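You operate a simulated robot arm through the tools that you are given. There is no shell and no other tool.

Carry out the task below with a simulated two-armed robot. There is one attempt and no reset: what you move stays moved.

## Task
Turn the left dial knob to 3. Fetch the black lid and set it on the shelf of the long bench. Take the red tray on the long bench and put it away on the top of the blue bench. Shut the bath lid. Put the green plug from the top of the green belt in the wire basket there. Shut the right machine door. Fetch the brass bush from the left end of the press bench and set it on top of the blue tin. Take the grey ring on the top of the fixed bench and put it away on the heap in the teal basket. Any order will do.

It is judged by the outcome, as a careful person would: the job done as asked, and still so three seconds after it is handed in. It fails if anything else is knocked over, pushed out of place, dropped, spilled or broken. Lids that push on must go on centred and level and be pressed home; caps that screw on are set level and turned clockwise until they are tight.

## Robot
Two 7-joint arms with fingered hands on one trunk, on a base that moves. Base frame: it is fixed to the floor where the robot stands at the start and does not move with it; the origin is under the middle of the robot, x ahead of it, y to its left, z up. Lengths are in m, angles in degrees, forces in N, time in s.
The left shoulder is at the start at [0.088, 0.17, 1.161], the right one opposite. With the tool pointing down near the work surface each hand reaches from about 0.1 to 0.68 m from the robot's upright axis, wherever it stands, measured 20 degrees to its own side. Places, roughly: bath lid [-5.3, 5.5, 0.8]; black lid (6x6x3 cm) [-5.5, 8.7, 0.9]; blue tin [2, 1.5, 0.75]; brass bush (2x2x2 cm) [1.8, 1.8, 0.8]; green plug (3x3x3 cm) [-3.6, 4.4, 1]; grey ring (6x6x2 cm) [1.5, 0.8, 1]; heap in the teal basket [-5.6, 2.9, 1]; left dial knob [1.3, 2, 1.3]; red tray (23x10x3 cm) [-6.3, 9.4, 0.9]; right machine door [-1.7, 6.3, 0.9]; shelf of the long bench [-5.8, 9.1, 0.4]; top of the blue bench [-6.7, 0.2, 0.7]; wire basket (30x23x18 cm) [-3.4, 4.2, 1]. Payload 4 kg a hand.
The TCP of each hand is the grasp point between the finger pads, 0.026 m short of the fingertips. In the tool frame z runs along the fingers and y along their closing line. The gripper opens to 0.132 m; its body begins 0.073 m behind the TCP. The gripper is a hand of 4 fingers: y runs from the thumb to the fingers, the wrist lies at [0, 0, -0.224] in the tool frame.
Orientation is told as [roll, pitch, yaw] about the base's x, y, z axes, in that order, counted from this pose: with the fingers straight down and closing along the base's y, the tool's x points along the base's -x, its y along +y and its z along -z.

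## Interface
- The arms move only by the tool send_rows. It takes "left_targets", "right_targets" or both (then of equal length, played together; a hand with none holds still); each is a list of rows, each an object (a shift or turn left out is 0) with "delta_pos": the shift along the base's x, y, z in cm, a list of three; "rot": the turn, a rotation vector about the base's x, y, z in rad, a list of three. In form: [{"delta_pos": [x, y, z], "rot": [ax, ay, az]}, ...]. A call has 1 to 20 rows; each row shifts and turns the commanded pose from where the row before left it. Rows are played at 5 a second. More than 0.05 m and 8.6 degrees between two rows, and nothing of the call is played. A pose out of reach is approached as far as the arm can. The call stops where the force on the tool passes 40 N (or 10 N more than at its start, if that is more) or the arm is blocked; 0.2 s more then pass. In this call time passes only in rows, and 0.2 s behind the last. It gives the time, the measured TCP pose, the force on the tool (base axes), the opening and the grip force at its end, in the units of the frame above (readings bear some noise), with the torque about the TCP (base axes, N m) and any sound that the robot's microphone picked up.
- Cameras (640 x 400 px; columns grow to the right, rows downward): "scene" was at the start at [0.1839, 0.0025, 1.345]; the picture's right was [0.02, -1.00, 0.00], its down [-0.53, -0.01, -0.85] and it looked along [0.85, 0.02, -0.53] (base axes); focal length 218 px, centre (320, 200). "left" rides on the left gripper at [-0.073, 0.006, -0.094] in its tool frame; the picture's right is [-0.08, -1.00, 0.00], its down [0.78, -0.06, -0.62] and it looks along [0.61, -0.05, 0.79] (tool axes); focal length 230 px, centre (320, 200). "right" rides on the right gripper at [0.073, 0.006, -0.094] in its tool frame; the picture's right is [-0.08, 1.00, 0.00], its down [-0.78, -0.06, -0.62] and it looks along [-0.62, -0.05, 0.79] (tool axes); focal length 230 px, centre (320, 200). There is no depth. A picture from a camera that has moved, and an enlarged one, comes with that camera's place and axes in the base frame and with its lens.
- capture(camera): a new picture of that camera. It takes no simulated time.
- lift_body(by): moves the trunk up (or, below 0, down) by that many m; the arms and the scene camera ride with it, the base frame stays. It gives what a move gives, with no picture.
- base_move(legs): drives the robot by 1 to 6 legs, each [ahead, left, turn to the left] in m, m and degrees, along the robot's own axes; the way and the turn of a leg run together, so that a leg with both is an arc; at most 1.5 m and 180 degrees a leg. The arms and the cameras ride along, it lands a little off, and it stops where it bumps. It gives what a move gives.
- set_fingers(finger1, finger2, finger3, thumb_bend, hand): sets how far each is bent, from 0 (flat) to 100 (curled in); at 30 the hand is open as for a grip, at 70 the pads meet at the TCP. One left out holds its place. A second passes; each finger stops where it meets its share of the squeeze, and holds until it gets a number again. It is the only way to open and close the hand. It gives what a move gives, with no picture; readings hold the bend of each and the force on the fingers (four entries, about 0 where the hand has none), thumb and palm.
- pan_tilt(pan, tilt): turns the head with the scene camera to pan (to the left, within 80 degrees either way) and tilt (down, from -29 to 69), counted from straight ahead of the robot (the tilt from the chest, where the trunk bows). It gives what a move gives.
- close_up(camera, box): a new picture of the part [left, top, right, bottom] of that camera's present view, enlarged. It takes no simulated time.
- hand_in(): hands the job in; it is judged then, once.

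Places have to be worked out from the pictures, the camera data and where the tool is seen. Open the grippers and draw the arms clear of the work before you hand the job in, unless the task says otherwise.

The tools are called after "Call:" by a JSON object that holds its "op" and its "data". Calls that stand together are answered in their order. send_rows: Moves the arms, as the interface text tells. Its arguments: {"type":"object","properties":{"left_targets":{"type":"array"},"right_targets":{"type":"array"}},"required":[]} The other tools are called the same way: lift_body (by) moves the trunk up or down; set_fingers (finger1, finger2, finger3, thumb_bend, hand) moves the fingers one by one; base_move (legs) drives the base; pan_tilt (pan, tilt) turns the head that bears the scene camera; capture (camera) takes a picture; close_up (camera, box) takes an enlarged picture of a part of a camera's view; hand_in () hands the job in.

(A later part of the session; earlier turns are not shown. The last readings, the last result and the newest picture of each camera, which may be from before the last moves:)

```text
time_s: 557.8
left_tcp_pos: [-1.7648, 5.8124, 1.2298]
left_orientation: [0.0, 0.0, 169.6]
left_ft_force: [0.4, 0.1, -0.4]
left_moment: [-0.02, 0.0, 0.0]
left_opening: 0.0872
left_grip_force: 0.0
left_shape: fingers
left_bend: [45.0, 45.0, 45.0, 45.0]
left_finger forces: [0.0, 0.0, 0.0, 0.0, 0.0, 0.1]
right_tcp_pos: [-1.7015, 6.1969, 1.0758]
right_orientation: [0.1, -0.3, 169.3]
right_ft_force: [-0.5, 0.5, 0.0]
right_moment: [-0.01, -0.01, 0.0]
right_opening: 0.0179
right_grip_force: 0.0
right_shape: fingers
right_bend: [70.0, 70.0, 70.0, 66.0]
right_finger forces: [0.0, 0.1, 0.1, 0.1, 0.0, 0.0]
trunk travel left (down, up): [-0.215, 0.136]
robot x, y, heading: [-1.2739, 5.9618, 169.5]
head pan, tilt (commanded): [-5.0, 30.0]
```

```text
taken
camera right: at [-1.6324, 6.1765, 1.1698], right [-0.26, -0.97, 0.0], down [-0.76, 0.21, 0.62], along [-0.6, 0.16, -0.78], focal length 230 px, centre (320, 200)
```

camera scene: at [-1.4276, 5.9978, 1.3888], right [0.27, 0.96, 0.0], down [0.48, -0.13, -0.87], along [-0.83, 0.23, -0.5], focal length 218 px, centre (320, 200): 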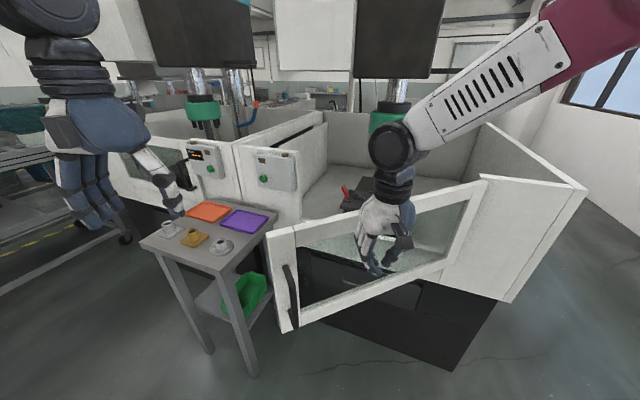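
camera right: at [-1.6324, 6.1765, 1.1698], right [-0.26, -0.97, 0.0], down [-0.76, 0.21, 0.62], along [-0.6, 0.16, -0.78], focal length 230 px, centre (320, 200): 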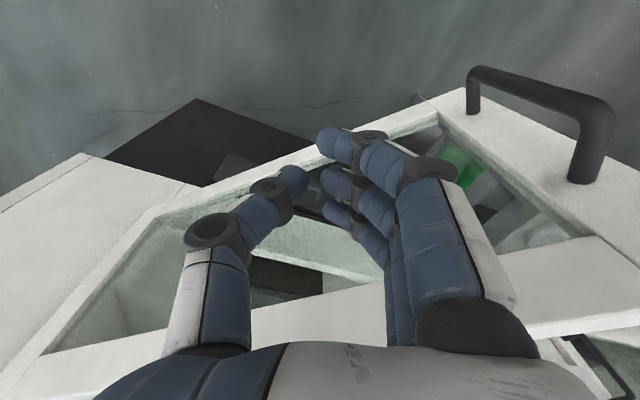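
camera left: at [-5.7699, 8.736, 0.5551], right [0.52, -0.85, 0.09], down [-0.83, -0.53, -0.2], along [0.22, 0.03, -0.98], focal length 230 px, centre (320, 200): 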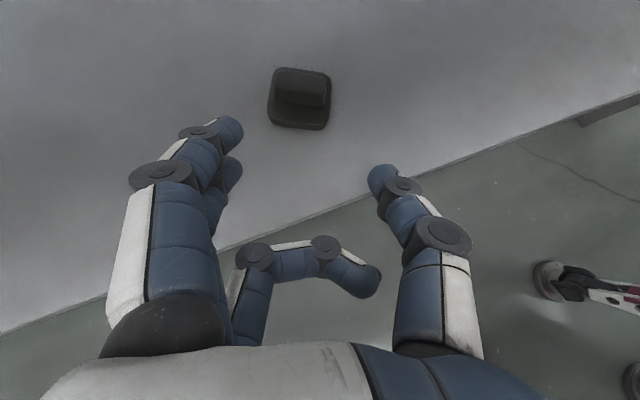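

The door swings freely. The table's right edge (v ≈ 3.16, top z ≈ 0.85) lies about 7 cm outside the door's sweep, so I continue pushing 0.14 m.

Call:
{"op": "base_move", "data": {"legs": [[0.14, 0, 0]]}}

Call:
{"op": "capture", "data": {"camera": "scene"}}

Call:
{"op": "capture", "data": {"camera": "right"}}

```text
time_s: 559.1
left_tcp_pos: [-1.9002, 5.838, 1.2298]
left_orientation: [0.0, 0.1, 169.5]
left_ft_force: [-0.5, 0.4, -0.3]
left_moment: [0.03, -0.02, 0.02]
left_opening: 0.0873
left_grip_force: 0.1
left_shape: fingers
left_bend: [45.0, 45.0, 45.0, 45.0]
left_finger forces: [0.0, 0.0, 0.0, 0.0, 0.1, 0.1]
right_tcp_pos: [-1.8369, 6.2216, 1.0744]
right_orientation: [0.1, -0.2, 169.3]
right_ft_force: [0.0, 0.1, -0.8]
right_moment: [-0.01, -0.02, 0.0]
right_opening: 0.0182
right_grip_force: 0.0
right_shape: fingers
right_bend: [70.0, 70.0, 70.0, 66.0]
right_finger forces: [0.0, 0.0, 0.0, 0.0, 0.1, 0.1]
trunk travel left (down, up): [-0.215, 0.136]
robot x, y, heading: [-1.4077, 5.9859, 169.5]
head pan, tilt (commanded): [-5.0, 30.0]
```

```text
taken
camera scene: at [-1.5629, 6.0232, 1.3888], right [0.27, 0.96, 0.0], down [0.48, -0.13, -0.87], along [-0.83, 0.23, -0.5], focal length 218 px, centre (320, 200)
```

scene: 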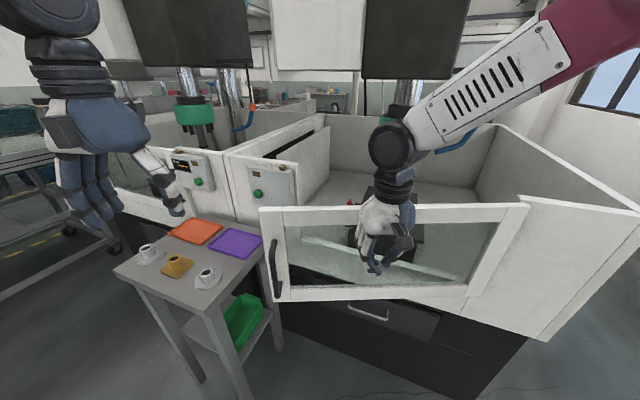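

```text
taken
camera right: at [-1.7676, 6.202, 1.1698], right [-0.26, -0.97, 0.0], down [-0.76, 0.21, 0.62], along [-0.6, 0.16, -0.79], focal length 230 px, centre (320, 200)
```

right: 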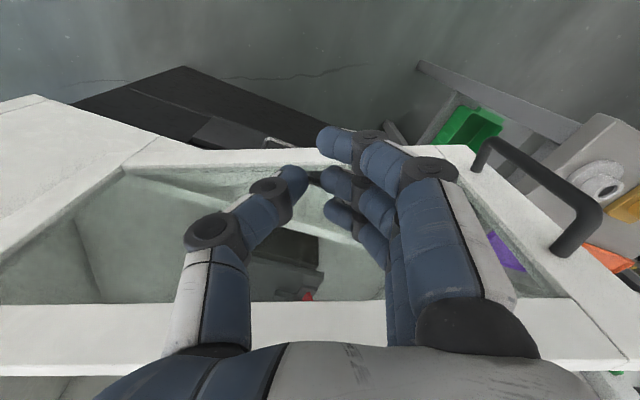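

The door is now about 25° open and has swung a bit ahead of the hand. I keep pushing along the same line, 0.13 m.

Call:
{"op": "base_move", "data": {"legs": [[0.13, 0, 0]]}}

Call:
{"op": "capture", "data": {"camera": "scene"}}

Call:
{"op": "capture", "data": {"camera": "right"}}

```text
time_s: 560.4
left_tcp_pos: [-2.0283, 5.8617, 1.229]
left_orientation: [0.0, 0.0, 169.5]
left_ft_force: [-0.9, 0.3, -0.2]
left_moment: [-0.02, -0.02, 0.0]
left_opening: 0.0872
left_grip_force: 0.1
left_shape: fingers
left_bend: [45.0, 45.0, 45.0, 45.0]
left_finger forces: [0.1, 0.1, 0.1, 0.1, 0.0, 0.0]
right_tcp_pos: [-1.9658, 6.2467, 1.0757]
right_orientation: [0.0, -0.2, 169.3]
right_ft_force: [-0.7, 0.2, 0.6]
right_moment: [0.03, -0.02, 0.0]
right_opening: 0.0183
right_grip_force: 0.1
right_shape: fingers
right_bend: [70.0, 70.0, 70.0, 66.0]
right_finger forces: [0.0, 0.0, 0.0, 0.0, 0.1, 0.0]
trunk travel left (down, up): [-0.215, 0.136]
robot x, y, heading: [-1.5335, 6.0118, 169.2]
head pan, tilt (commanded): [-5.0, 30.0]
```

```text
taken
camera scene: at [-1.691, 6.0473, 1.3888], right [0.27, 0.96, 0.0], down [0.48, -0.14, -0.87], along [-0.83, 0.23, -0.5], focal length 218 px, centre (320, 200)
```

scene: 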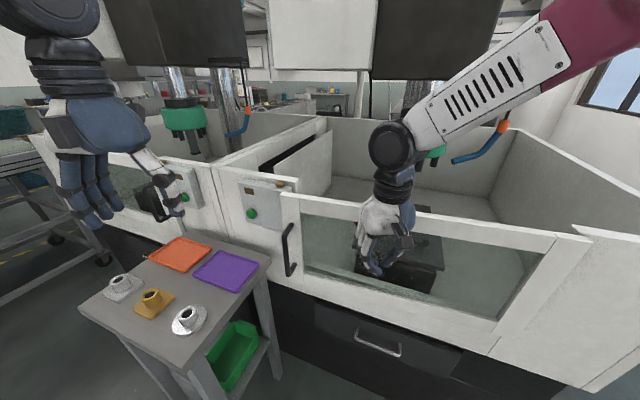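

```text
taken
camera right: at [-1.8956, 6.2261, 1.1697], right [-0.26, -0.97, 0.0], down [-0.76, 0.21, 0.62], along [-0.6, 0.16, -0.79], focal length 230 px, centre (320, 200)
```

right: 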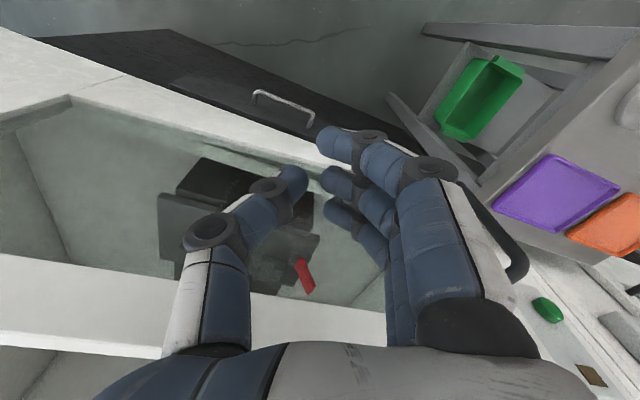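

The door seems nearly shut. I zoom in to see the gap at its free edge.

Call:
{"op": "close_up", "data": {"camera": "scene", "box": [230, 160, 430, 310]}}

Call:
{"op": "close_up", "data": {"camera": "scene", "box": [440, 180, 640, 380]}}

```text
2.67 times, centred on (330, 235) of scene
camera zoom: at [-1.691, 6.0473, 1.3888], right [0.27, 0.96, 0.0], down [0.48, -0.14, -0.87], along [-0.83, 0.23, -0.5], focal length 581 px, centre (293, 107)
```

zoom: 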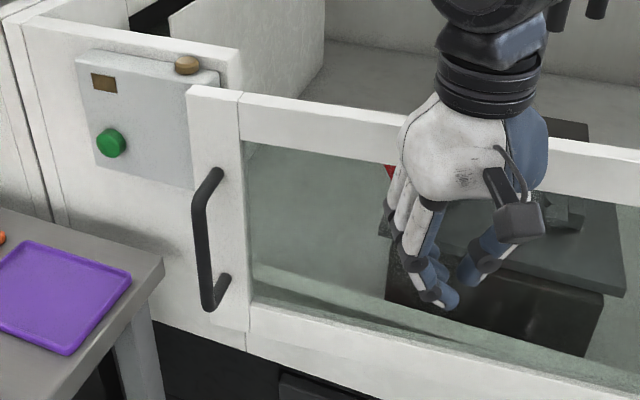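

```text
2.00 times, centred on (540, 280) of scene
camera zoom: at [-1.691, 6.0473, 1.3888], right [0.27, 0.96, 0.0], down [0.48, -0.14, -0.87], along [-0.83, 0.23, -0.5], focal length 436 px, centre (-120, 40)
```

zoom: 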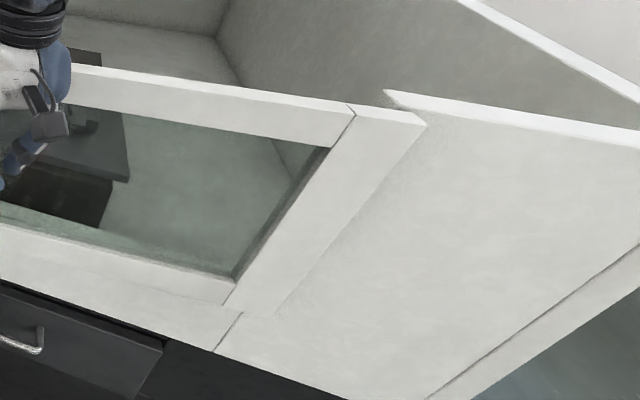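

The door is still about 7° open (7–8 cm at the free edge). I now push with the arm along +u in small steps, watching the force.

Call:
{"op": "send_rows", "data": {"right_targets": [{"delta_pos": [-1.53, 1.29, 0]}, {"delta_pos": [-1.53, 1.29, 0]}, {"delta_pos": [-1.53, 1.29, 0]}, {"delta_pos": [-1.53, 1.29, 0]}]}}

Call:
{"op": "capture", "data": {"camera": "right"}}

Call:
{"op": "close_up", "data": {"camera": "scene", "box": [230, 160, 430, 310]}}

```text
time_s: 561.4
left_tcp_pos: [-2.0279, 5.861, 1.2291]
left_orientation: [-0.1, 0.0, 169.4]
left_ft_force: [1.0, -0.2, 0.2]
left_moment: [-0.01, -0.03, 0.0]
left_opening: 0.0871
left_grip_force: 0.1
left_shape: fingers
left_bend: [45.0, 45.0, 45.0, 45.0]
left_finger forces: [0.1, 0.0, 0.1, 0.0, 0.0, 0.0]
right_tcp_pos: [-2.0253, 6.2996, 1.0749]
right_orientation: [0.0, -0.2, 169.3]
right_ft_force: [0.8, -0.3, 0.4]
right_moment: [-0.01, -0.05, -0.04]
right_opening: 0.0181
right_grip_force: 0.1
right_shape: fingers
right_bend: [70.0, 70.0, 70.0, 66.0]
right_finger forces: [0.0, 0.0, 0.0, 0.1, 0.0, 0.1]
trunk travel left (down, up): [-0.215, 0.136]
robot x, y, heading: [-1.5369, 6.0082, 169.2]
head pan, tilt (commanded): [-5.0, 30.0]
```

```text
taken
camera right: at [-1.9564, 6.2787, 1.1698], right [-0.26, -0.97, 0.0], down [-0.76, 0.21, 0.62], along [-0.6, 0.16, -0.79], focal length 230 px, centre (320, 200)
```

right: 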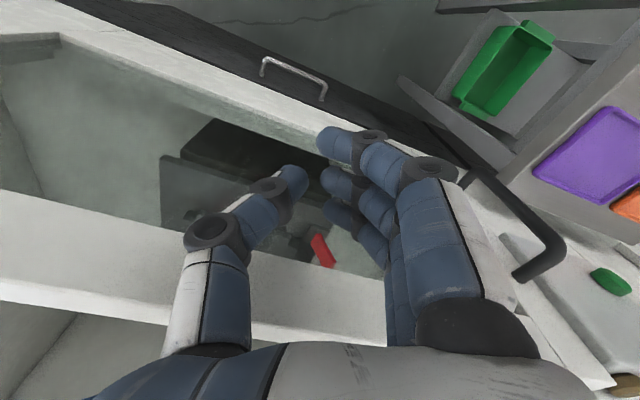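

```text
2.67 times, centred on (330, 235) of scene
camera zoom: at [-1.6904, 6.0474, 1.3887], right [0.27, 0.96, 0.0], down [0.48, -0.14, -0.87], along [-0.83, 0.23, -0.5], focal length 581 px, centre (293, 107)
```

zoom: 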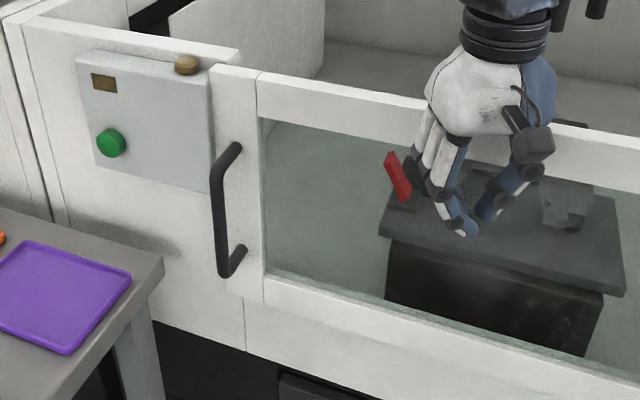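

About 2° (2–3 cm) remain. I push on in 1 cm steps until the force rises.

Call:
{"op": "send_rows", "data": {"right_targets": [{"delta_pos": [-0.77, 0.64, 0]}, {"delta_pos": [-0.77, 0.64, 0]}, {"delta_pos": [-0.77, 0.64, 0]}]}}

Call:
{"op": "capture", "data": {"camera": "right"}}

Call:
{"op": "close_up", "data": {"camera": "scene", "box": [230, 160, 430, 310]}}

```text
time_s: 562.2
left_tcp_pos: [-2.0251, 5.8608, 1.2309]
left_orientation: [0.0, -0.1, 169.5]
left_ft_force: [-0.5, 0.1, 0.3]
left_moment: [0.02, 0.03, -0.02]
left_opening: 0.0871
left_grip_force: 0.1
left_shape: fingers
left_bend: [45.0, 45.0, 45.0, 45.0]
left_finger forces: [0.0, 0.0, 0.1, 0.0, 0.1, 0.0]
right_tcp_pos: [-2.0471, 6.3166, 1.0758]
right_orientation: [0.1, -0.2, 169.2]
right_ft_force: [6.8, -4.1, -1.7]
right_moment: [0.04, 0.17, -0.31]
right_opening: 0.0175
right_grip_force: 3.9
right_shape: fingers
right_bend: [70.0, 70.0, 70.0, 66.0]
right_finger forces: [0.0, 0.0, 0.0, 0.1, 7.6, 0.0]
trunk travel left (down, up): [-0.215, 0.136]
robot x, y, heading: [-1.534, 6.0099, 169.3]
head pan, tilt (commanded): [-5.0, 30.0]
```

```text
taken
camera right: at [-1.977, 6.2961, 1.1705], right [-0.26, -0.97, 0.0], down [-0.76, 0.21, 0.62], along [-0.6, 0.16, -0.79], focal length 230 px, centre (320, 200)
```

right: 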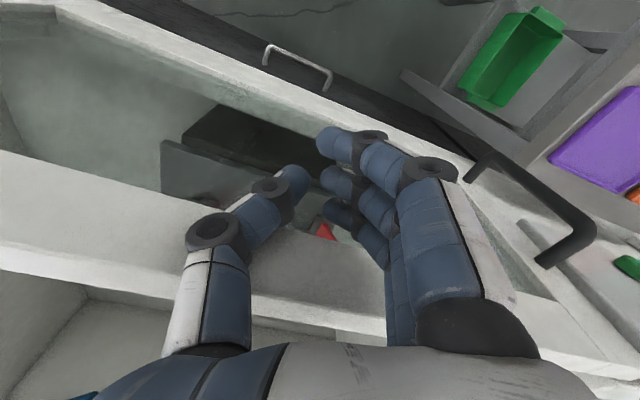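

```text
2.67 times, centred on (330, 235) of scene
camera zoom: at [-1.6883, 6.0463, 1.3891], right [0.27, 0.96, 0.0], down [0.48, -0.13, -0.87], along [-0.83, 0.23, -0.5], focal length 581 px, centre (293, 107)
```

zoom: 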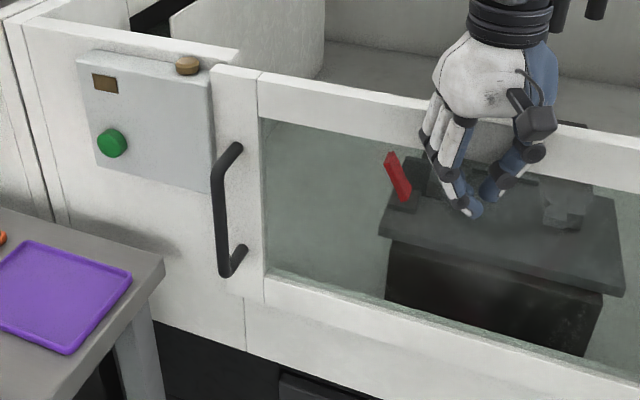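

The force rose to 8 N and the door's edge no longer moves, so it seems to be at its stop. I press 6 mm more to confirm.

Call:
{"op": "send_rows", "data": {"right_targets": [{"delta_pos": [-0.46, 0.39, 0]}]}}

Call:
{"op": "close_up", "data": {"camera": "scene", "box": [230, 160, 430, 310]}}

Call:
{"op": "capture", "data": {"camera": "left"}}

```text
time_s: 562.6
left_tcp_pos: [-2.0221, 5.86, 1.2304]
left_orientation: [0.0, -0.3, 169.4]
left_ft_force: [-0.2, -0.5, 0.1]
left_moment: [0.03, 0.03, -0.01]
left_opening: 0.0875
left_grip_force: 0.1
left_shape: fingers
left_bend: [45.0, 45.0, 45.0, 45.0]
left_finger forces: [0.0, 0.1, 0.0, 0.1, 0.1, 0.1]
right_tcp_pos: [-2.0474, 6.3178, 1.0773]
right_orientation: [-0.1, 0.1, 169.2]
right_ft_force: [32.8, -16.2, -1.8]
right_moment: [0.38, 0.9, -1.5]
right_opening: 0.0154
right_grip_force: 18.0
right_shape: fingers
right_bend: [70.0, 70.0, 70.0, 66.0]
right_finger forces: [0.0, 0.1, 0.1, 0.1, 35.8, 0.0]
trunk travel left (down, up): [-0.215, 0.136]
robot x, y, heading: [-1.537, 6.0105, 169.4]
head pan, tilt (commanded): [-5.0, 30.0]
```

```text
2.67 times, centred on (330, 235) of scene
camera zoom: at [-1.6849, 6.0447, 1.3895], right [0.27, 0.96, 0.0], down [0.48, -0.13, -0.87], along [-0.84, 0.23, -0.5], focal length 581 px, centre (293, 107)
```

zoom: 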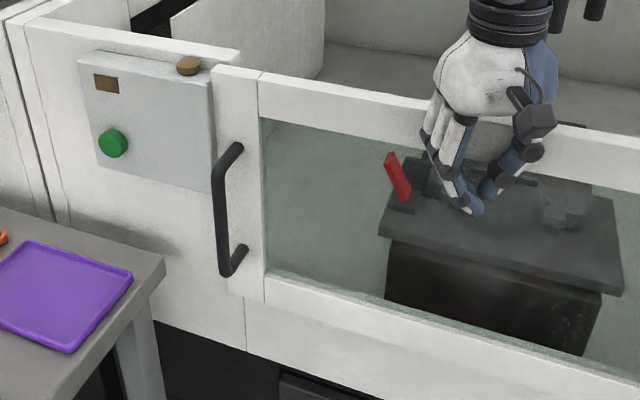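

```text
taken
camera left: at [-2.096, 5.8662, 1.3244], right [0.11, 0.99, 0.0], down [0.79, -0.08, 0.61], along [0.61, -0.06, -0.79], focal length 230 px, centre (320, 200)
```

left: 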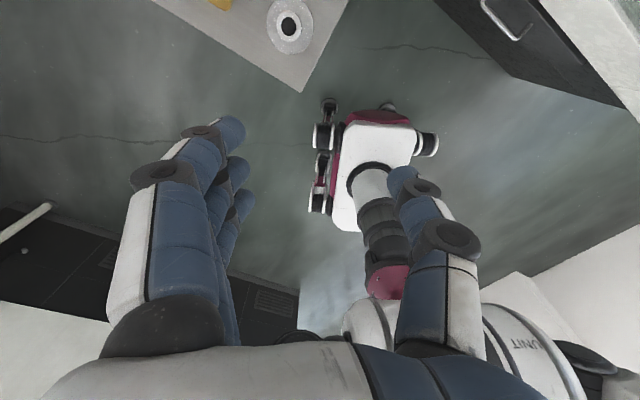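

The force climbed to 36 N with no movement: the door is shut against its stop. I withdraw the hand and raise it, then check the door once more.

Call:
{"op": "send_rows", "data": {"right_targets": [{"delta_pos": [0.5, -0.42, 0]}, {"delta_pos": [1.5, -1.26, 0]}, {"delta_pos": [3, -2.5, 0]}, {"delta_pos": [2, -1.5, 4]}, {"delta_pos": [0, 0, 4]}, {"delta_pos": [0, 0, 4]}, {"delta_pos": [0, 0, 4]}]}}

Call:
{"op": "base_move", "data": {"legs": [[-0.45, 0, 0]]}}

Call:
{"op": "pan_tilt", "data": {"pan": -10, "tilt": 25}}

Call:
{"op": "capture", "data": {"camera": "scene"}}

Call:
{"op": "close_up", "data": {"camera": "scene", "box": [200, 130, 480, 300]}}

```text
time_s: 564.2
left_tcp_pos: [-2.0279, 5.8612, 1.2291]
left_orientation: [0.0, 0.0, 169.5]
left_ft_force: [-0.3, -0.5, 1.0]
left_moment: [0.01, -0.01, -0.01]
left_opening: 0.087
left_grip_force: 0.0
left_shape: fingers
left_bend: [45.0, 45.0, 45.0, 45.0]
left_finger forces: [0.0, 0.0, 0.0, 0.1, 0.1, 0.0]
right_tcp_pos: [-1.984, 6.2621, 1.2365]
right_orientation: [0.1, -0.3, 169.3]
right_ft_force: [-1.0, -0.2, 0.6]
right_moment: [0.01, -0.03, -0.01]
right_opening: 0.0178
right_grip_force: 0.1
right_shape: fingers
right_bend: [70.0, 70.0, 70.0, 66.0]
right_finger forces: [0.1, 0.0, 0.0, 0.0, 0.0, 0.0]
trunk travel left (down, up): [-0.215, 0.136]
robot x, y, heading: [-1.5353, 6.0117, 169.3]
head pan, tilt (commanded): [-5.0, 30.0]
```

```text
time_s: 566.9
left_tcp_pos: [-1.5879, 5.7803, 1.2294]
left_orientation: [0.0, 0.0, 169.2]
left_ft_force: [-0.3, 0.1, -0.1]
left_moment: [-0.01, 0.0, 0.01]
left_opening: 0.0872
left_grip_force: 0.1
left_shape: fingers
left_bend: [45.0, 45.0, 45.0, 45.0]
left_finger forces: [0.0, 0.1, 0.0, 0.0, 0.0, 0.1]
right_tcp_pos: [-1.5428, 6.1809, 1.2353]
right_orientation: [0.1, -0.3, 169.0]
right_ft_force: [0.3, -0.9, -0.8]
right_moment: [0.0, 0.02, 0.03]
right_opening: 0.0178
right_grip_force: 0.0
right_shape: fingers
right_bend: [70.0, 70.0, 70.0, 66.0]
right_finger forces: [0.1, 0.1, 0.1, 0.0, 0.0, 0.0]
trunk travel left (down, up): [-0.215, 0.136]
robot x, y, heading: [-1.093, 5.9261, 169.2]
head pan, tilt (commanded): [-5.0, 30.0]
```

```text
time_s: 567.6
left_tcp_pos: [-1.5882, 5.7792, 1.2297]
left_orientation: [0.0, 0.0, 169.2]
left_ft_force: [-0.1, -0.2, 0.2]
left_moment: [0.0, -0.02, -0.02]
left_opening: 0.0873
left_grip_force: 0.1
left_shape: fingers
left_bend: [45.0, 45.0, 45.0, 45.0]
left_finger forces: [0.1, 0.0, 0.0, 0.1, 0.0, 0.0]
right_tcp_pos: [-1.5432, 6.1805, 1.2357]
right_orientation: [0.2, -0.2, 169.1]
right_ft_force: [0.6, -0.3, 0.6]
right_moment: [0.01, 0.01, 0.01]
right_opening: 0.0178
right_grip_force: 0.1
right_shape: fingers
right_bend: [70.0, 70.0, 70.0, 66.0]
right_finger forces: [0.1, 0.0, 0.1, 0.0, 0.1, 0.0]
trunk travel left (down, up): [-0.215, 0.136]
robot x, y, heading: [-1.0975, 5.9263, 169.1]
head pan, tilt (commanded): [-10.0, 25.0]
```

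```text
taken
camera scene: at [-1.2487, 5.972, 1.3968], right [0.36, 0.93, 0.0], down [0.4, -0.15, -0.91], along [-0.85, 0.32, -0.42], focal length 218 px, centre (320, 200)
```

scene: 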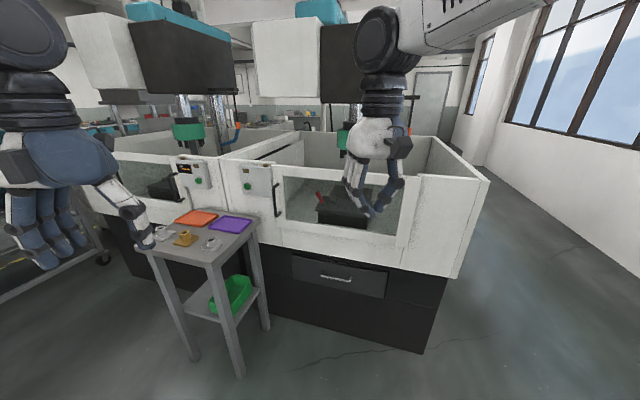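

```text
2.29 times, centred on (340, 215) of scene
camera zoom: at [-1.2487, 5.972, 1.3968], right [0.36, 0.93, 0.0], down [0.4, -0.15, -0.91], along [-0.85, 0.32, -0.42], focal length 498 px, centre (274, 166)
```

zoom: 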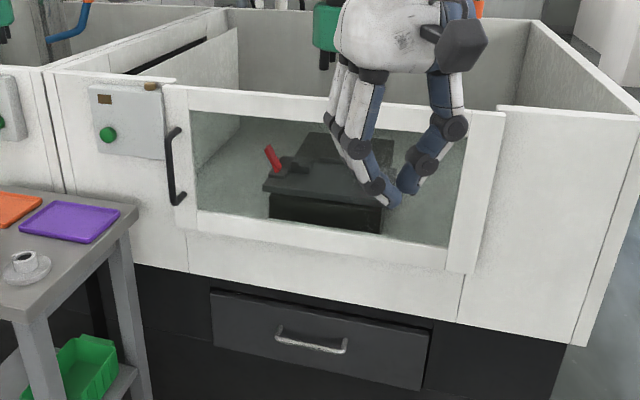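

The machine door is flush and shut. Now the red tray: I go back via the window-side corridor to the front of the long bench.

Call:
{"op": "base_move", "data": {"legs": [[0, 0, -29], [0, -1.1, 0], [1.2, 0, 0], [1.2, 0, 0], [1.2, 0, 0]]}}

Call:
{"op": "pan_tilt", "data": {"pan": 30, "tilt": 15}}

Call:
{"op": "capture", "data": {"camera": "scene"}}

```text
time_s: 596.2
left_tcp_pos: [-3.6531, 9.2065, 1.2301]
left_orientation: [-0.1, -0.1, 140.6]
left_ft_force: [-0.7, 0.6, -0.2]
left_moment: [0.01, 0.03, 0.02]
left_opening: 0.0872
left_grip_force: 0.0
left_shape: fingers
left_bend: [45.0, 45.0, 45.0, 45.0]
left_finger forces: [0.1, 0.0, 0.0, 0.0, 0.0, 0.0]
right_tcp_pos: [-3.4218, 9.5377, 1.2365]
right_orientation: [0.1, -0.2, 140.4]
right_ft_force: [0.0, 0.1, 0.7]
right_moment: [0.01, 0.01, 0.0]
right_opening: 0.0176
right_grip_force: 0.1
right_shape: fingers
right_bend: [70.0, 70.0, 70.0, 66.0]
right_finger forces: [0.0, 0.1, 0.0, 0.1, 0.2, 0.1]
trunk travel left (down, up): [-0.215, 0.136]
robot x, y, heading: [-3.1492, 9.0986, 140.2]
head pan, tilt (commanded): [-10.0, 25.0]
```

```text
time_s: 597.2
left_tcp_pos: [-3.6526, 9.2071, 1.2293]
left_orientation: [0.1, 0.1, 140.6]
left_ft_force: [0.7, 0.7, -1.1]
left_moment: [0.03, -0.03, -0.04]
left_opening: 0.0874
left_grip_force: 0.1
left_shape: fingers
left_bend: [45.0, 45.0, 45.0, 45.0]
left_finger forces: [0.0, 0.0, 0.0, 0.0, 0.1, 0.1]
right_tcp_pos: [-3.4211, 9.5365, 1.236]
right_orientation: [0.0, -0.3, 140.4]
right_ft_force: [0.3, -0.1, 0.6]
right_moment: [0.0, -0.01, 0.04]
right_opening: 0.018
right_grip_force: 0.0
right_shape: fingers
right_bend: [70.0, 70.0, 70.0, 66.0]
right_finger forces: [0.0, 0.1, 0.1, 0.0, 0.1, 0.0]
trunk travel left (down, up): [-0.215, 0.136]
robot x, y, heading: [-3.1522, 9.0951, 140.3]
head pan, tilt (commanded): [30.0, 15.0]
```

```text
taken
camera scene: at [-3.2958, 9.1582, 1.413], right [0.17, 0.99, 0.0], down [0.26, -0.04, -0.97], along [-0.95, 0.16, -0.26], focal length 218 px, centre (320, 200)
```

scene: 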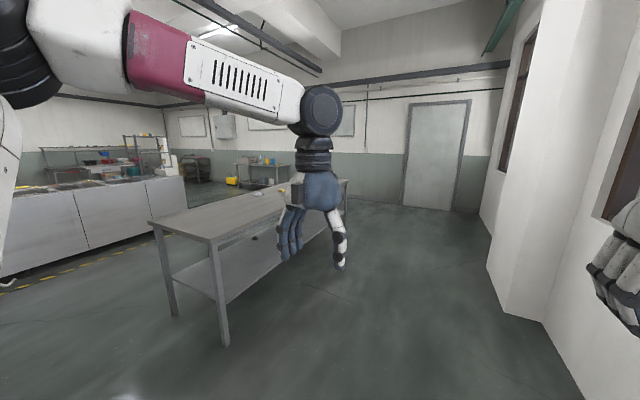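

From here I strafe left to the front side of the long bench and drive forward along it.

Call:
{"op": "base_move", "data": {"legs": [[0, 1.4, 0], [0, 1.4, 0], [1.3, 0, 0], [1.15, 0, 0], [0, 0, -90]]}}

Call:
{"op": "pan_tilt", "data": {"pan": 0, "tilt": 35}}

Call:
{"op": "capture", "data": {"camera": "scene"}}

```text
time_s: 637.4
left_tcp_pos: [-6.7209, 9.0133, 1.2295]
left_orientation: [0.0, 0.0, 49.7]
left_ft_force: [0.0, -0.7, 0.0]
left_moment: [0.0, 0.0, 0.01]
left_opening: 0.0872
left_grip_force: 0.1
left_shape: fingers
left_bend: [45.0, 45.0, 45.0, 45.0]
left_finger forces: [0.0, 0.1, 0.1, 0.1, 0.0, 0.0]
right_tcp_pos: [-6.394, 8.7787, 1.2359]
right_orientation: [0.1, -0.3, 49.6]
right_ft_force: [-0.5, 0.5, -0.5]
right_moment: [-0.02, 0.01, 0.0]
right_opening: 0.0181
right_grip_force: 0.0
right_shape: fingers
right_bend: [70.0, 70.0, 70.0, 66.0]
right_finger forces: [0.1, 0.0, 0.1, 0.0, 0.0, 0.0]
trunk travel left (down, up): [-0.215, 0.136]
robot x, y, heading: [-6.8392, 8.5173, 49.6]
head pan, tilt (commanded): [30.0, 15.0]
```

```text
time_s: 638.3
left_tcp_pos: [-6.7205, 9.0144, 1.2299]
left_orientation: [0.0, -0.1, 49.7]
left_ft_force: [0.7, 0.0, -0.4]
left_moment: [-0.01, 0.03, 0.02]
left_opening: 0.0871
left_grip_force: 0.0
left_shape: fingers
left_bend: [45.0, 45.0, 45.0, 45.0]
left_finger forces: [0.0, 0.0, 0.0, 0.1, 0.0, 0.0]
right_tcp_pos: [-6.3933, 8.7766, 1.2363]
right_orientation: [0.2, -0.3, 49.6]
right_ft_force: [-0.5, 0.1, 0.5]
right_moment: [-0.01, 0.01, 0.03]
right_opening: 0.0178
right_grip_force: 0.0
right_shape: fingers
right_bend: [70.0, 70.0, 70.0, 66.0]
right_finger forces: [0.0, 0.0, 0.1, 0.0, 0.1, 0.0]
trunk travel left (down, up): [-0.215, 0.136]
robot x, y, heading: [-6.8348, 8.5138, 49.5]
head pan, tilt (commanded): [0.0, 35.0]
```

```text
taken
camera scene: at [-6.7349, 8.6338, 1.3811], right [0.76, -0.65, 0.0], down [-0.37, -0.44, -0.82], along [0.53, 0.62, -0.57], focal length 218 px, centre (320, 200)
```

scene: 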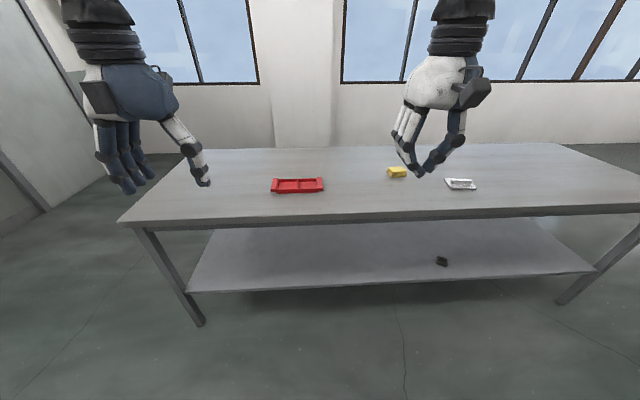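

The red tray is straight ahead and the black lid still sits on the shelf. I enlarge the tray.

Call:
{"op": "close_up", "data": {"camera": "scene", "box": [250, 150, 350, 220]}}

Call:
{"op": "close_up", "data": {"camera": "scene", "box": [400, 230, 480, 290]}}

```text
5.71 times, centred on (300, 185) of scene
camera zoom: at [-6.7349, 8.6338, 1.3811], right [0.76, -0.65, 0.0], down [-0.37, -0.44, -0.82], along [0.53, 0.62, -0.57], focal length 1246 px, centre (434, 286)
```

zoom: 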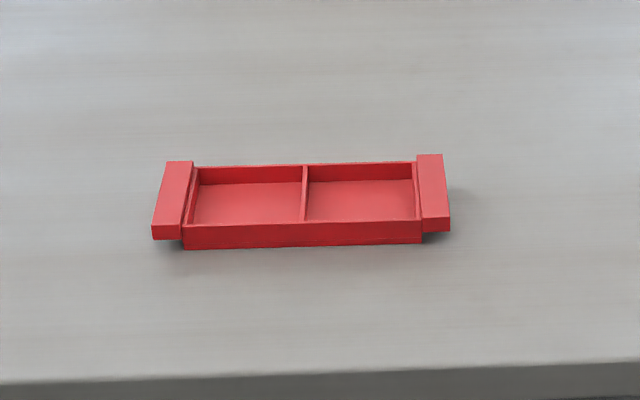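

```text
6.67 times, centred on (440, 260) of scene
camera zoom: at [-6.7349, 8.6338, 1.3811], right [0.76, -0.65, 0.0], down [-0.37, -0.44, -0.82], along [0.53, 0.62, -0.57], focal length 1454 px, centre (-480, -200)
```

zoom: 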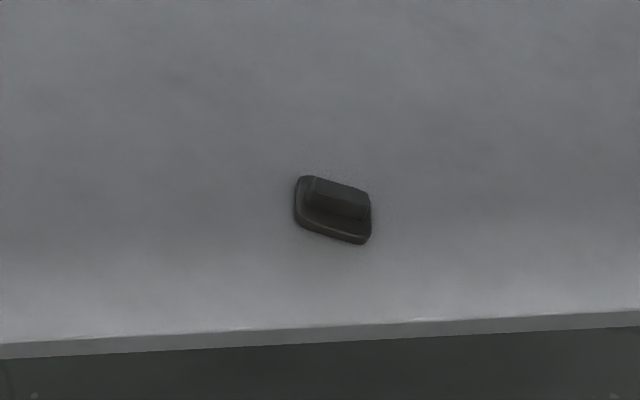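

The tray is empty, with two compartments and end lugs; I'll grip it across its 10 cm width at the middle. For that the left hand must be turned 90°, which I try now in free space while moving over the tray's side of the bench.

Call:
{"op": "set_fingers", "data": {"hand": "left", "finger1": 28, "finger2": 28, "finger3": 28, "thumb_bend": 28}}

Call:
{"op": "send_rows", "data": {"left_targets": [{"rot": [0, 0, -0.143]}, {"rot": [0, 0, -0.143]}, {"rot": [0, 0, -0.143]}, {"rot": [0, 0, -0.143]}, {"rot": [0, 0, -0.143]}, {"rot": [0, 0, -0.143]}, {"rot": [0, 0, -0.143]}, {"rot": [0, 0, -0.143]}, {"rot": [0, 0, -0.143]}, {"rot": [0, 0, -0.143]}, {"rot": [0, 0, -0.143]}]}}

Call:
{"op": "capture", "data": {"camera": "left"}}

Call:
{"op": "capture", "data": {"camera": "scene"}}

```text
time_s: 639.3
left_tcp_pos: [-6.7214, 9.014, 1.2293]
left_orientation: [0.1, -0.1, 49.6]
left_ft_force: [-0.7, -0.1, 0.4]
left_moment: [0.0, 0.02, -0.01]
left_opening: 0.1399
left_grip_force: 0.1
left_shape: fingers
left_bend: [28.0, 28.0, 28.0, 28.0]
left_finger forces: [0.0, 0.1, 0.1, 0.0, 0.0, 0.0]
right_tcp_pos: [-6.3944, 8.7784, 1.2354]
right_orientation: [0.0, -0.3, 49.6]
right_ft_force: [0.8, 0.2, 0.1]
right_moment: [-0.01, 0.02, -0.03]
right_opening: 0.0179
right_grip_force: 0.0
right_shape: fingers
right_bend: [70.0, 70.0, 70.0, 66.0]
right_finger forces: [0.0, 0.1, 0.1, 0.0, 0.0, 0.0]
trunk travel left (down, up): [-0.215, 0.136]
robot x, y, heading: [-6.8351, 8.5168, 49.6]
head pan, tilt (commanded): [0.0, 35.0]
```

```text
time_s: 641.7
left_tcp_pos: [-6.7202, 9.0146, 1.2299]
left_orientation: [-0.1, 0.1, -40.5]
left_ft_force: [-0.4, 0.0, -0.3]
left_moment: [0.02, 0.0, -0.02]
left_opening: 0.1401
left_grip_force: 0.1
left_shape: fingers
left_bend: [28.0, 28.0, 28.0, 28.0]
left_finger forces: [0.1, 0.0, 0.0, 0.0, 0.1, 0.0]
right_tcp_pos: [-6.3943, 8.7792, 1.2361]
right_orientation: [0.1, -0.3, 49.6]
right_ft_force: [0.5, 0.7, -0.8]
right_moment: [-0.03, -0.02, 0.02]
right_opening: 0.0178
right_grip_force: 0.0
right_shape: fingers
right_bend: [70.0, 70.0, 70.0, 66.0]
right_finger forces: [0.0, 0.1, 0.0, 0.0, 0.1, 0.1]
trunk travel left (down, up): [-0.215, 0.136]
robot x, y, heading: [-6.8364, 8.516, 49.5]
head pan, tilt (commanded): [0.0, 35.0]
```

```text
taken
camera left: at [-6.6624, 8.9699, 1.3226], right [-0.59, -0.81, 0.0], down [-0.64, 0.46, 0.62], along [-0.5, 0.36, -0.79], focal length 230 px, centre (320, 200)
```

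left: 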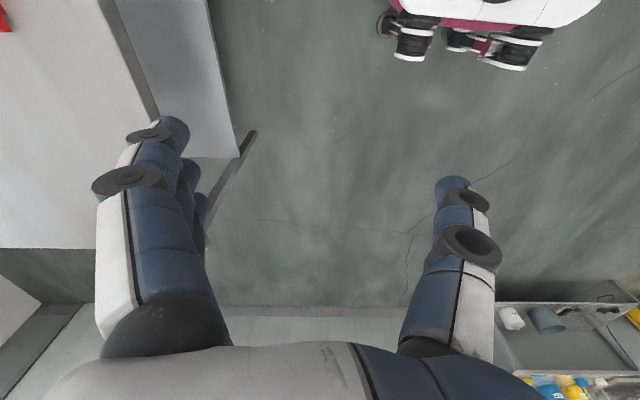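

```text
taken
camera scene: at [-6.7348, 8.6338, 1.3811], right [0.76, -0.65, 0.0], down [-0.37, -0.44, -0.82], along [0.53, 0.62, -0.57], focal length 218 px, centre (320, 200)
```

scene: 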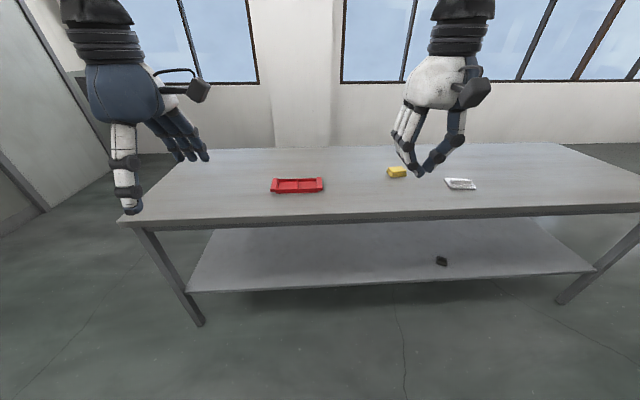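

The 90° turn works. The tray's centre is at about [-6.264, 9.345] with its long axis along u (within 2°). I drive 0.4 m closer to the bench.

Call:
{"op": "base_move", "data": {"legs": [[0.4, -0.07, 0.4]]}}

Call:
{"op": "pan_tilt", "data": {"pan": 0, "tilt": 45}}

Call:
{"op": "capture", "data": {"camera": "scene"}}

```text
time_s: 644.3
left_tcp_pos: [-6.4156, 9.2803, 1.2279]
left_orientation: [0.0, 0.0, -39.5]
left_ft_force: [0.1, -0.2, -0.4]
left_moment: [-0.01, 0.01, -0.02]
left_opening: 0.1401
left_grip_force: 0.0
left_shape: fingers
left_bend: [28.0, 28.0, 28.0, 28.0]
left_finger forces: [0.1, 0.1, 0.0, 0.0, 0.0, 0.0]
right_tcp_pos: [-6.0853, 9.0494, 1.2365]
right_orientation: [0.1, -0.1, 50.4]
right_ft_force: [0.3, -0.6, 0.0]
right_moment: [0.01, 0.01, 0.03]
right_opening: 0.0178
right_grip_force: 0.0
right_shape: fingers
right_bend: [70.0, 70.0, 70.0, 66.0]
right_finger forces: [0.1, 0.0, 0.0, 0.0, 0.0, 0.0]
trunk travel left (down, up): [-0.215, 0.136]
robot x, y, heading: [-6.5221, 8.7805, 50.6]
head pan, tilt (commanded): [0.0, 35.0]
```

```text
time_s: 645.0
left_tcp_pos: [-6.4163, 9.2806, 1.2299]
left_orientation: [0.1, 0.1, -39.4]
left_ft_force: [0.9, -0.2, 0.3]
left_moment: [-0.03, -0.01, 0.01]
left_opening: 0.1396
left_grip_force: 0.1
left_shape: fingers
left_bend: [28.0, 28.0, 28.0, 28.0]
left_finger forces: [0.0, 0.0, 0.1, 0.0, 0.1, 0.0]
right_tcp_pos: [-6.085, 9.0495, 1.2366]
right_orientation: [0.1, -0.2, 50.4]
right_ft_force: [-0.1, -0.9, -0.5]
right_moment: [0.01, 0.01, 0.02]
right_opening: 0.0178
right_grip_force: 0.0
right_shape: fingers
right_bend: [70.0, 70.0, 70.0, 66.0]
right_finger forces: [0.0, 0.0, 0.0, 0.1, 0.0, 0.0]
trunk travel left (down, up): [-0.215, 0.136]
robot x, y, heading: [-6.5273, 8.7828, 50.3]
head pan, tilt (commanded): [0.0, 45.0]
```

```text
taken
camera scene: at [-6.4286, 8.8949, 1.3663], right [0.77, -0.64, 0.0], down [-0.45, -0.54, -0.71], along [0.45, 0.55, -0.71], focal length 218 px, centre (320, 200)
```

scene: 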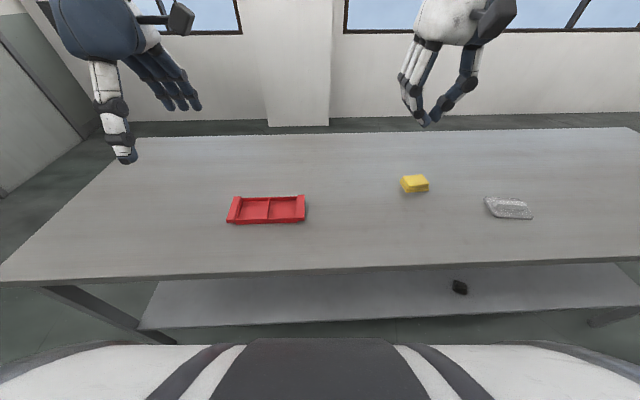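

The tray is at about [-6.267, 9.348]. I bring the open left hand over it and lower to z ≈ 1.0.

Call:
{"op": "send_rows", "data": {"left_targets": [{"delta_pos": [3.73, 1.7, 0]}, {"delta_pos": [3.73, 1.7, 0]}, {"delta_pos": [3.73, 1.7, 0]}, {"delta_pos": [3.73, 1.7, 0]}, {"delta_pos": [0, 0, -3.8]}, {"delta_pos": [0, 0, -3.8]}, {"delta_pos": [0, 0, -3.8]}, {"delta_pos": [0, 0, -3.8]}, {"delta_pos": [0, 0, -3.8]}, {"delta_pos": [0, 0, -3.8]}]}}

Call:
{"op": "capture", "data": {"camera": "left"}}

Call:
{"op": "capture", "data": {"camera": "scene"}}

```text
time_s: 647.2
left_tcp_pos: [-6.266, 9.35, 0.999]
left_orientation: [0.2, 0.1, -39.5]
left_ft_force: [-0.2, 0.4, -0.2]
left_moment: [0.0, -0.02, 0.0]
left_opening: 0.1402
left_grip_force: 0.0
left_shape: fingers
left_bend: [28.0, 28.0, 28.0, 28.0]
left_finger forces: [0.0, 0.1, 0.0, 0.0, 0.0, 0.0]
right_tcp_pos: [-6.0845, 9.0496, 1.2344]
right_orientation: [0.1, -0.2, 50.4]
right_ft_force: [0.8, -0.1, 0.5]
right_moment: [0.0, 0.04, 0.01]
right_opening: 0.0178
right_grip_force: 0.0
right_shape: fingers
right_bend: [70.0, 70.0, 70.0, 66.0]
right_finger forces: [0.0, 0.0, 0.1, 0.0, 0.0, 0.0]
trunk travel left (down, up): [-0.215, 0.136]
robot x, y, heading: [-6.5247, 8.7797, 50.3]
head pan, tilt (commanded): [0.0, 45.0]
```

```text
taken
camera left: at [-6.2065, 9.3063, 1.0928], right [-0.57, -0.82, 0.0], down [-0.65, 0.45, 0.62], along [-0.5, 0.35, -0.79], focal length 230 px, centre (320, 200)
```

left: 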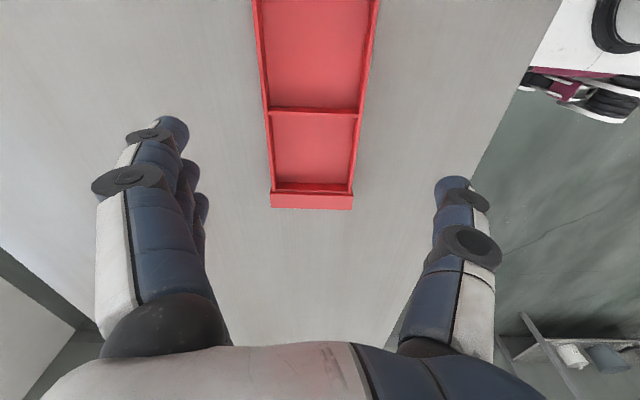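

```text
taken
camera scene: at [-6.4279, 8.8956, 1.3661], right [0.77, -0.64, 0.0], down [-0.45, -0.55, -0.71], along [0.45, 0.55, -0.71], focal length 218 px, centre (320, 200)
```

scene: 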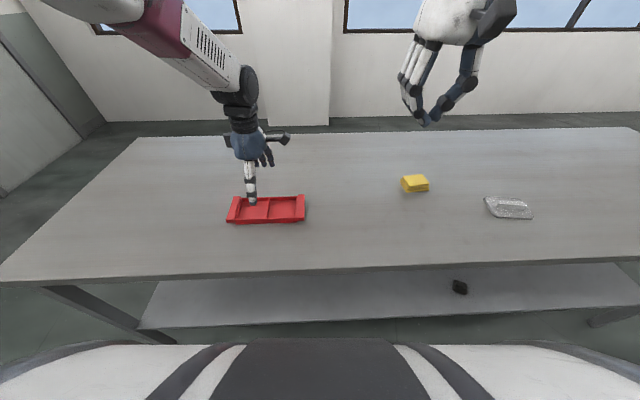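

The tray is centred and aligned between thumb and fingers. I lower to z ≈ 0.89 in steps, then close.

Call:
{"op": "send_rows", "data": {"left_targets": [{"delta_pos": [0.4, 0, -3]}, {"delta_pos": [0.3, 0, -3]}, {"delta_pos": [0, 0, -3]}, {"delta_pos": [0, 0, -1.2]}, {"delta_pos": [0, 0, -0.7]}]}}

Call:
{"op": "capture", "data": {"camera": "left"}}

Call:
{"op": "close_up", "data": {"camera": "scene", "box": [180, 130, 360, 260]}}

```text
time_s: 648.4
left_tcp_pos: [-6.2605, 9.3485, 0.8926]
left_orientation: [0.0, 0.0, -39.5]
left_ft_force: [0.2, 0.2, -0.3]
left_moment: [-0.01, 0.01, -0.04]
left_opening: 0.1399
left_grip_force: 0.0
left_shape: fingers
left_bend: [28.0, 28.0, 28.0, 28.0]
left_finger forces: [0.1, 0.1, 0.0, 0.0, 0.1, 0.0]
right_tcp_pos: [-6.0856, 9.0504, 1.2354]
right_orientation: [0.1, -0.3, 50.5]
right_ft_force: [-0.6, 0.6, 0.0]
right_moment: [0.0, -0.01, 0.0]
right_opening: 0.0179
right_grip_force: 0.1
right_shape: fingers
right_bend: [70.0, 70.0, 70.0, 66.0]
right_finger forces: [0.0, 0.0, 0.1, 0.1, 0.0, 0.0]
trunk travel left (down, up): [-0.215, 0.136]
robot x, y, heading: [-6.5249, 8.7808, 50.6]
head pan, tilt (commanded): [0.0, 45.0]
```

```text
taken
camera left: at [-6.1998, 9.3057, 0.9856], right [-0.57, -0.82, 0.0], down [-0.65, 0.45, 0.62], along [-0.5, 0.35, -0.79], focal length 230 px, centre (320, 200)
```

left: 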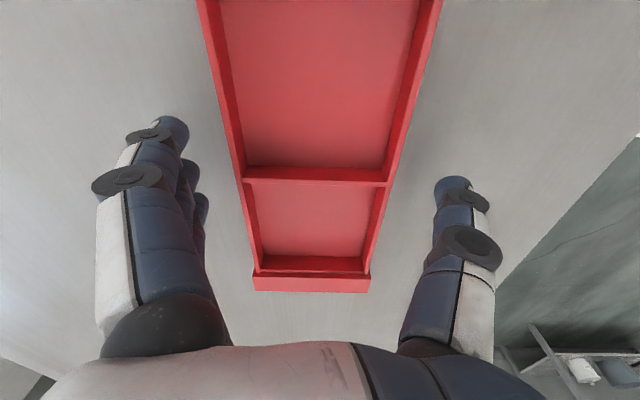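

```text
3.08 times, centred on (270, 195) of scene
camera zoom: at [-6.4283, 8.8951, 1.3662], right [0.77, -0.64, 0.0], down [-0.45, -0.55, -0.71], along [0.45, 0.55, -0.71], focal length 671 px, centre (474, 215)
```

zoom: 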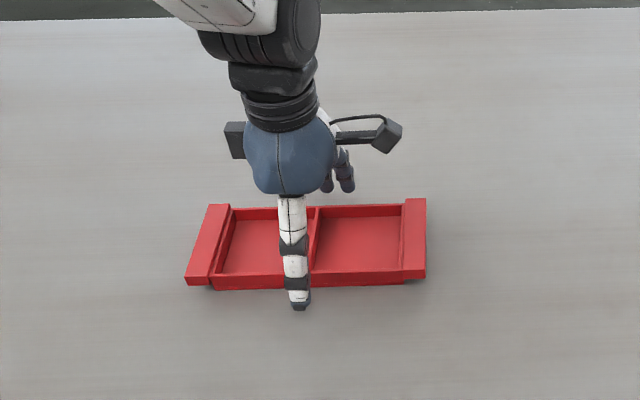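

Thumb is at the near wall, fingers at the far wall, with the divider under the palm. I close the hand on the tray.

Call:
{"op": "set_fingers", "data": {"hand": "left", "finger1": 62, "finger2": 62, "finger3": 62, "thumb_bend": 62}}

Call:
{"op": "capture", "data": {"camera": "left"}}

```text
time_s: 649.4
left_tcp_pos: [-6.2587, 9.3472, 0.8933]
left_orientation: [0.1, 0.0, -39.5]
left_ft_force: [0.7, 1.0, 0.8]
left_moment: [0.11, -0.09, 0.01]
left_opening: 0.094
left_grip_force: 24.6
left_shape: fingers
left_bend: [47.0, 47.0, 47.0, 47.0]
left_finger forces: [8.3, 8.4, 8.4, 0.1, 24.0, 0.1]
right_tcp_pos: [-6.0861, 9.0495, 1.2365]
right_orientation: [0.0, -0.2, 50.4]
right_ft_force: [-1.1, -0.9, 0.9]
right_moment: [-0.03, 0.03, -0.01]
right_opening: 0.0179
right_grip_force: 0.0
right_shape: fingers
right_bend: [70.0, 70.0, 70.0, 66.0]
right_finger forces: [0.1, 0.1, 0.0, 0.0, 0.1, 0.0]
trunk travel left (down, up): [-0.215, 0.136]
robot x, y, heading: [-6.5268, 8.7818, 50.6]
head pan, tilt (commanded): [0.0, 45.0]
```

```text
taken
camera left: at [-6.2, 9.3055, 0.9858], right [-0.57, -0.82, 0.0], down [-0.64, 0.45, 0.62], along [-0.5, 0.35, -0.79], focal length 230 px, centre (320, 200)
```

left: 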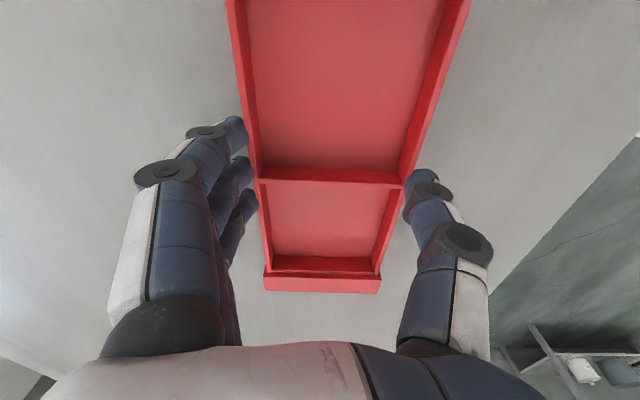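

All three fingers and the thumb hold it with about 25 N. I lift slowly and check that it stays level.

Call:
{"op": "send_rows", "data": {"left_targets": [{"delta_pos": [0, 0, 1]}, {"delta_pos": [0, 0, 2]}, {"delta_pos": [0, 0, 3]}, {"delta_pos": [0, 0, 3]}]}}

Call:
{"op": "capture", "data": {"camera": "left"}}

Call:
{"op": "close_up", "data": {"camera": "scene", "box": [180, 100, 380, 250]}}

```text
time_s: 650.4
left_tcp_pos: [-6.2598, 9.3485, 0.9834]
left_orientation: [0.0, 0.0, -39.5]
left_ft_force: [-0.1, -1.1, -0.6]
left_moment: [0.01, -0.01, 0.04]
left_opening: 0.0943
left_grip_force: 24.6
left_shape: fingers
left_bend: [47.0, 47.0, 48.0, 47.0]
left_finger forces: [8.2, 8.2, 8.2, 0.1, 24.5, 0.1]
right_tcp_pos: [-6.0853, 9.0495, 1.2365]
right_orientation: [0.1, -0.2, 50.3]
right_ft_force: [0.3, 1.2, -0.8]
right_moment: [-0.03, -0.02, 0.01]
right_opening: 0.0179
right_grip_force: 0.0
right_shape: fingers
right_bend: [70.0, 70.0, 70.0, 66.0]
right_finger forces: [0.1, 0.0, 0.0, 0.0, 0.0, 0.0]
trunk travel left (down, up): [-0.215, 0.136]
robot x, y, heading: [-6.5212, 8.7822, 50.6]
head pan, tilt (commanded): [0.0, 45.0]
```

```text
taken
camera left: at [-6.2006, 9.3048, 1.0767], right [-0.57, -0.82, 0.0], down [-0.64, 0.45, 0.62], along [-0.5, 0.35, -0.79], focal length 230 px, centre (320, 200)
```

left: 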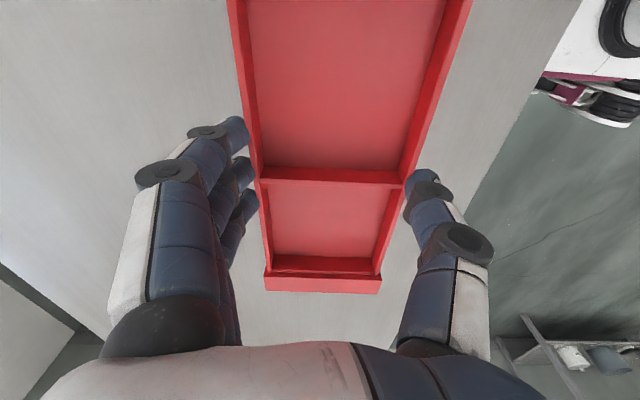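

```text
2.67 times, centred on (280, 175) of scene
camera zoom: at [-6.4287, 8.8946, 1.3663], right [0.77, -0.64, 0.0], down [-0.45, -0.55, -0.71], along [0.45, 0.55, -0.71], focal length 581 px, centre (427, 267)
```

zoom: 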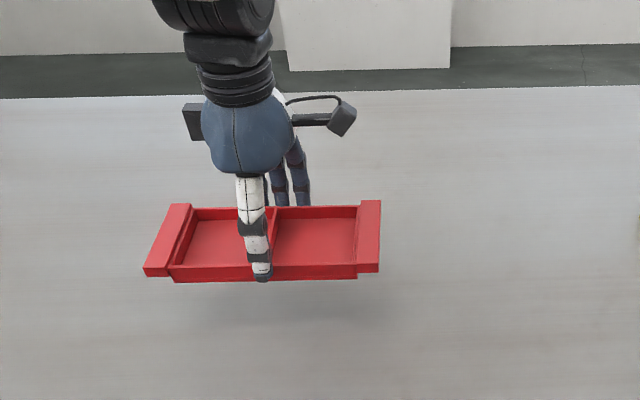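

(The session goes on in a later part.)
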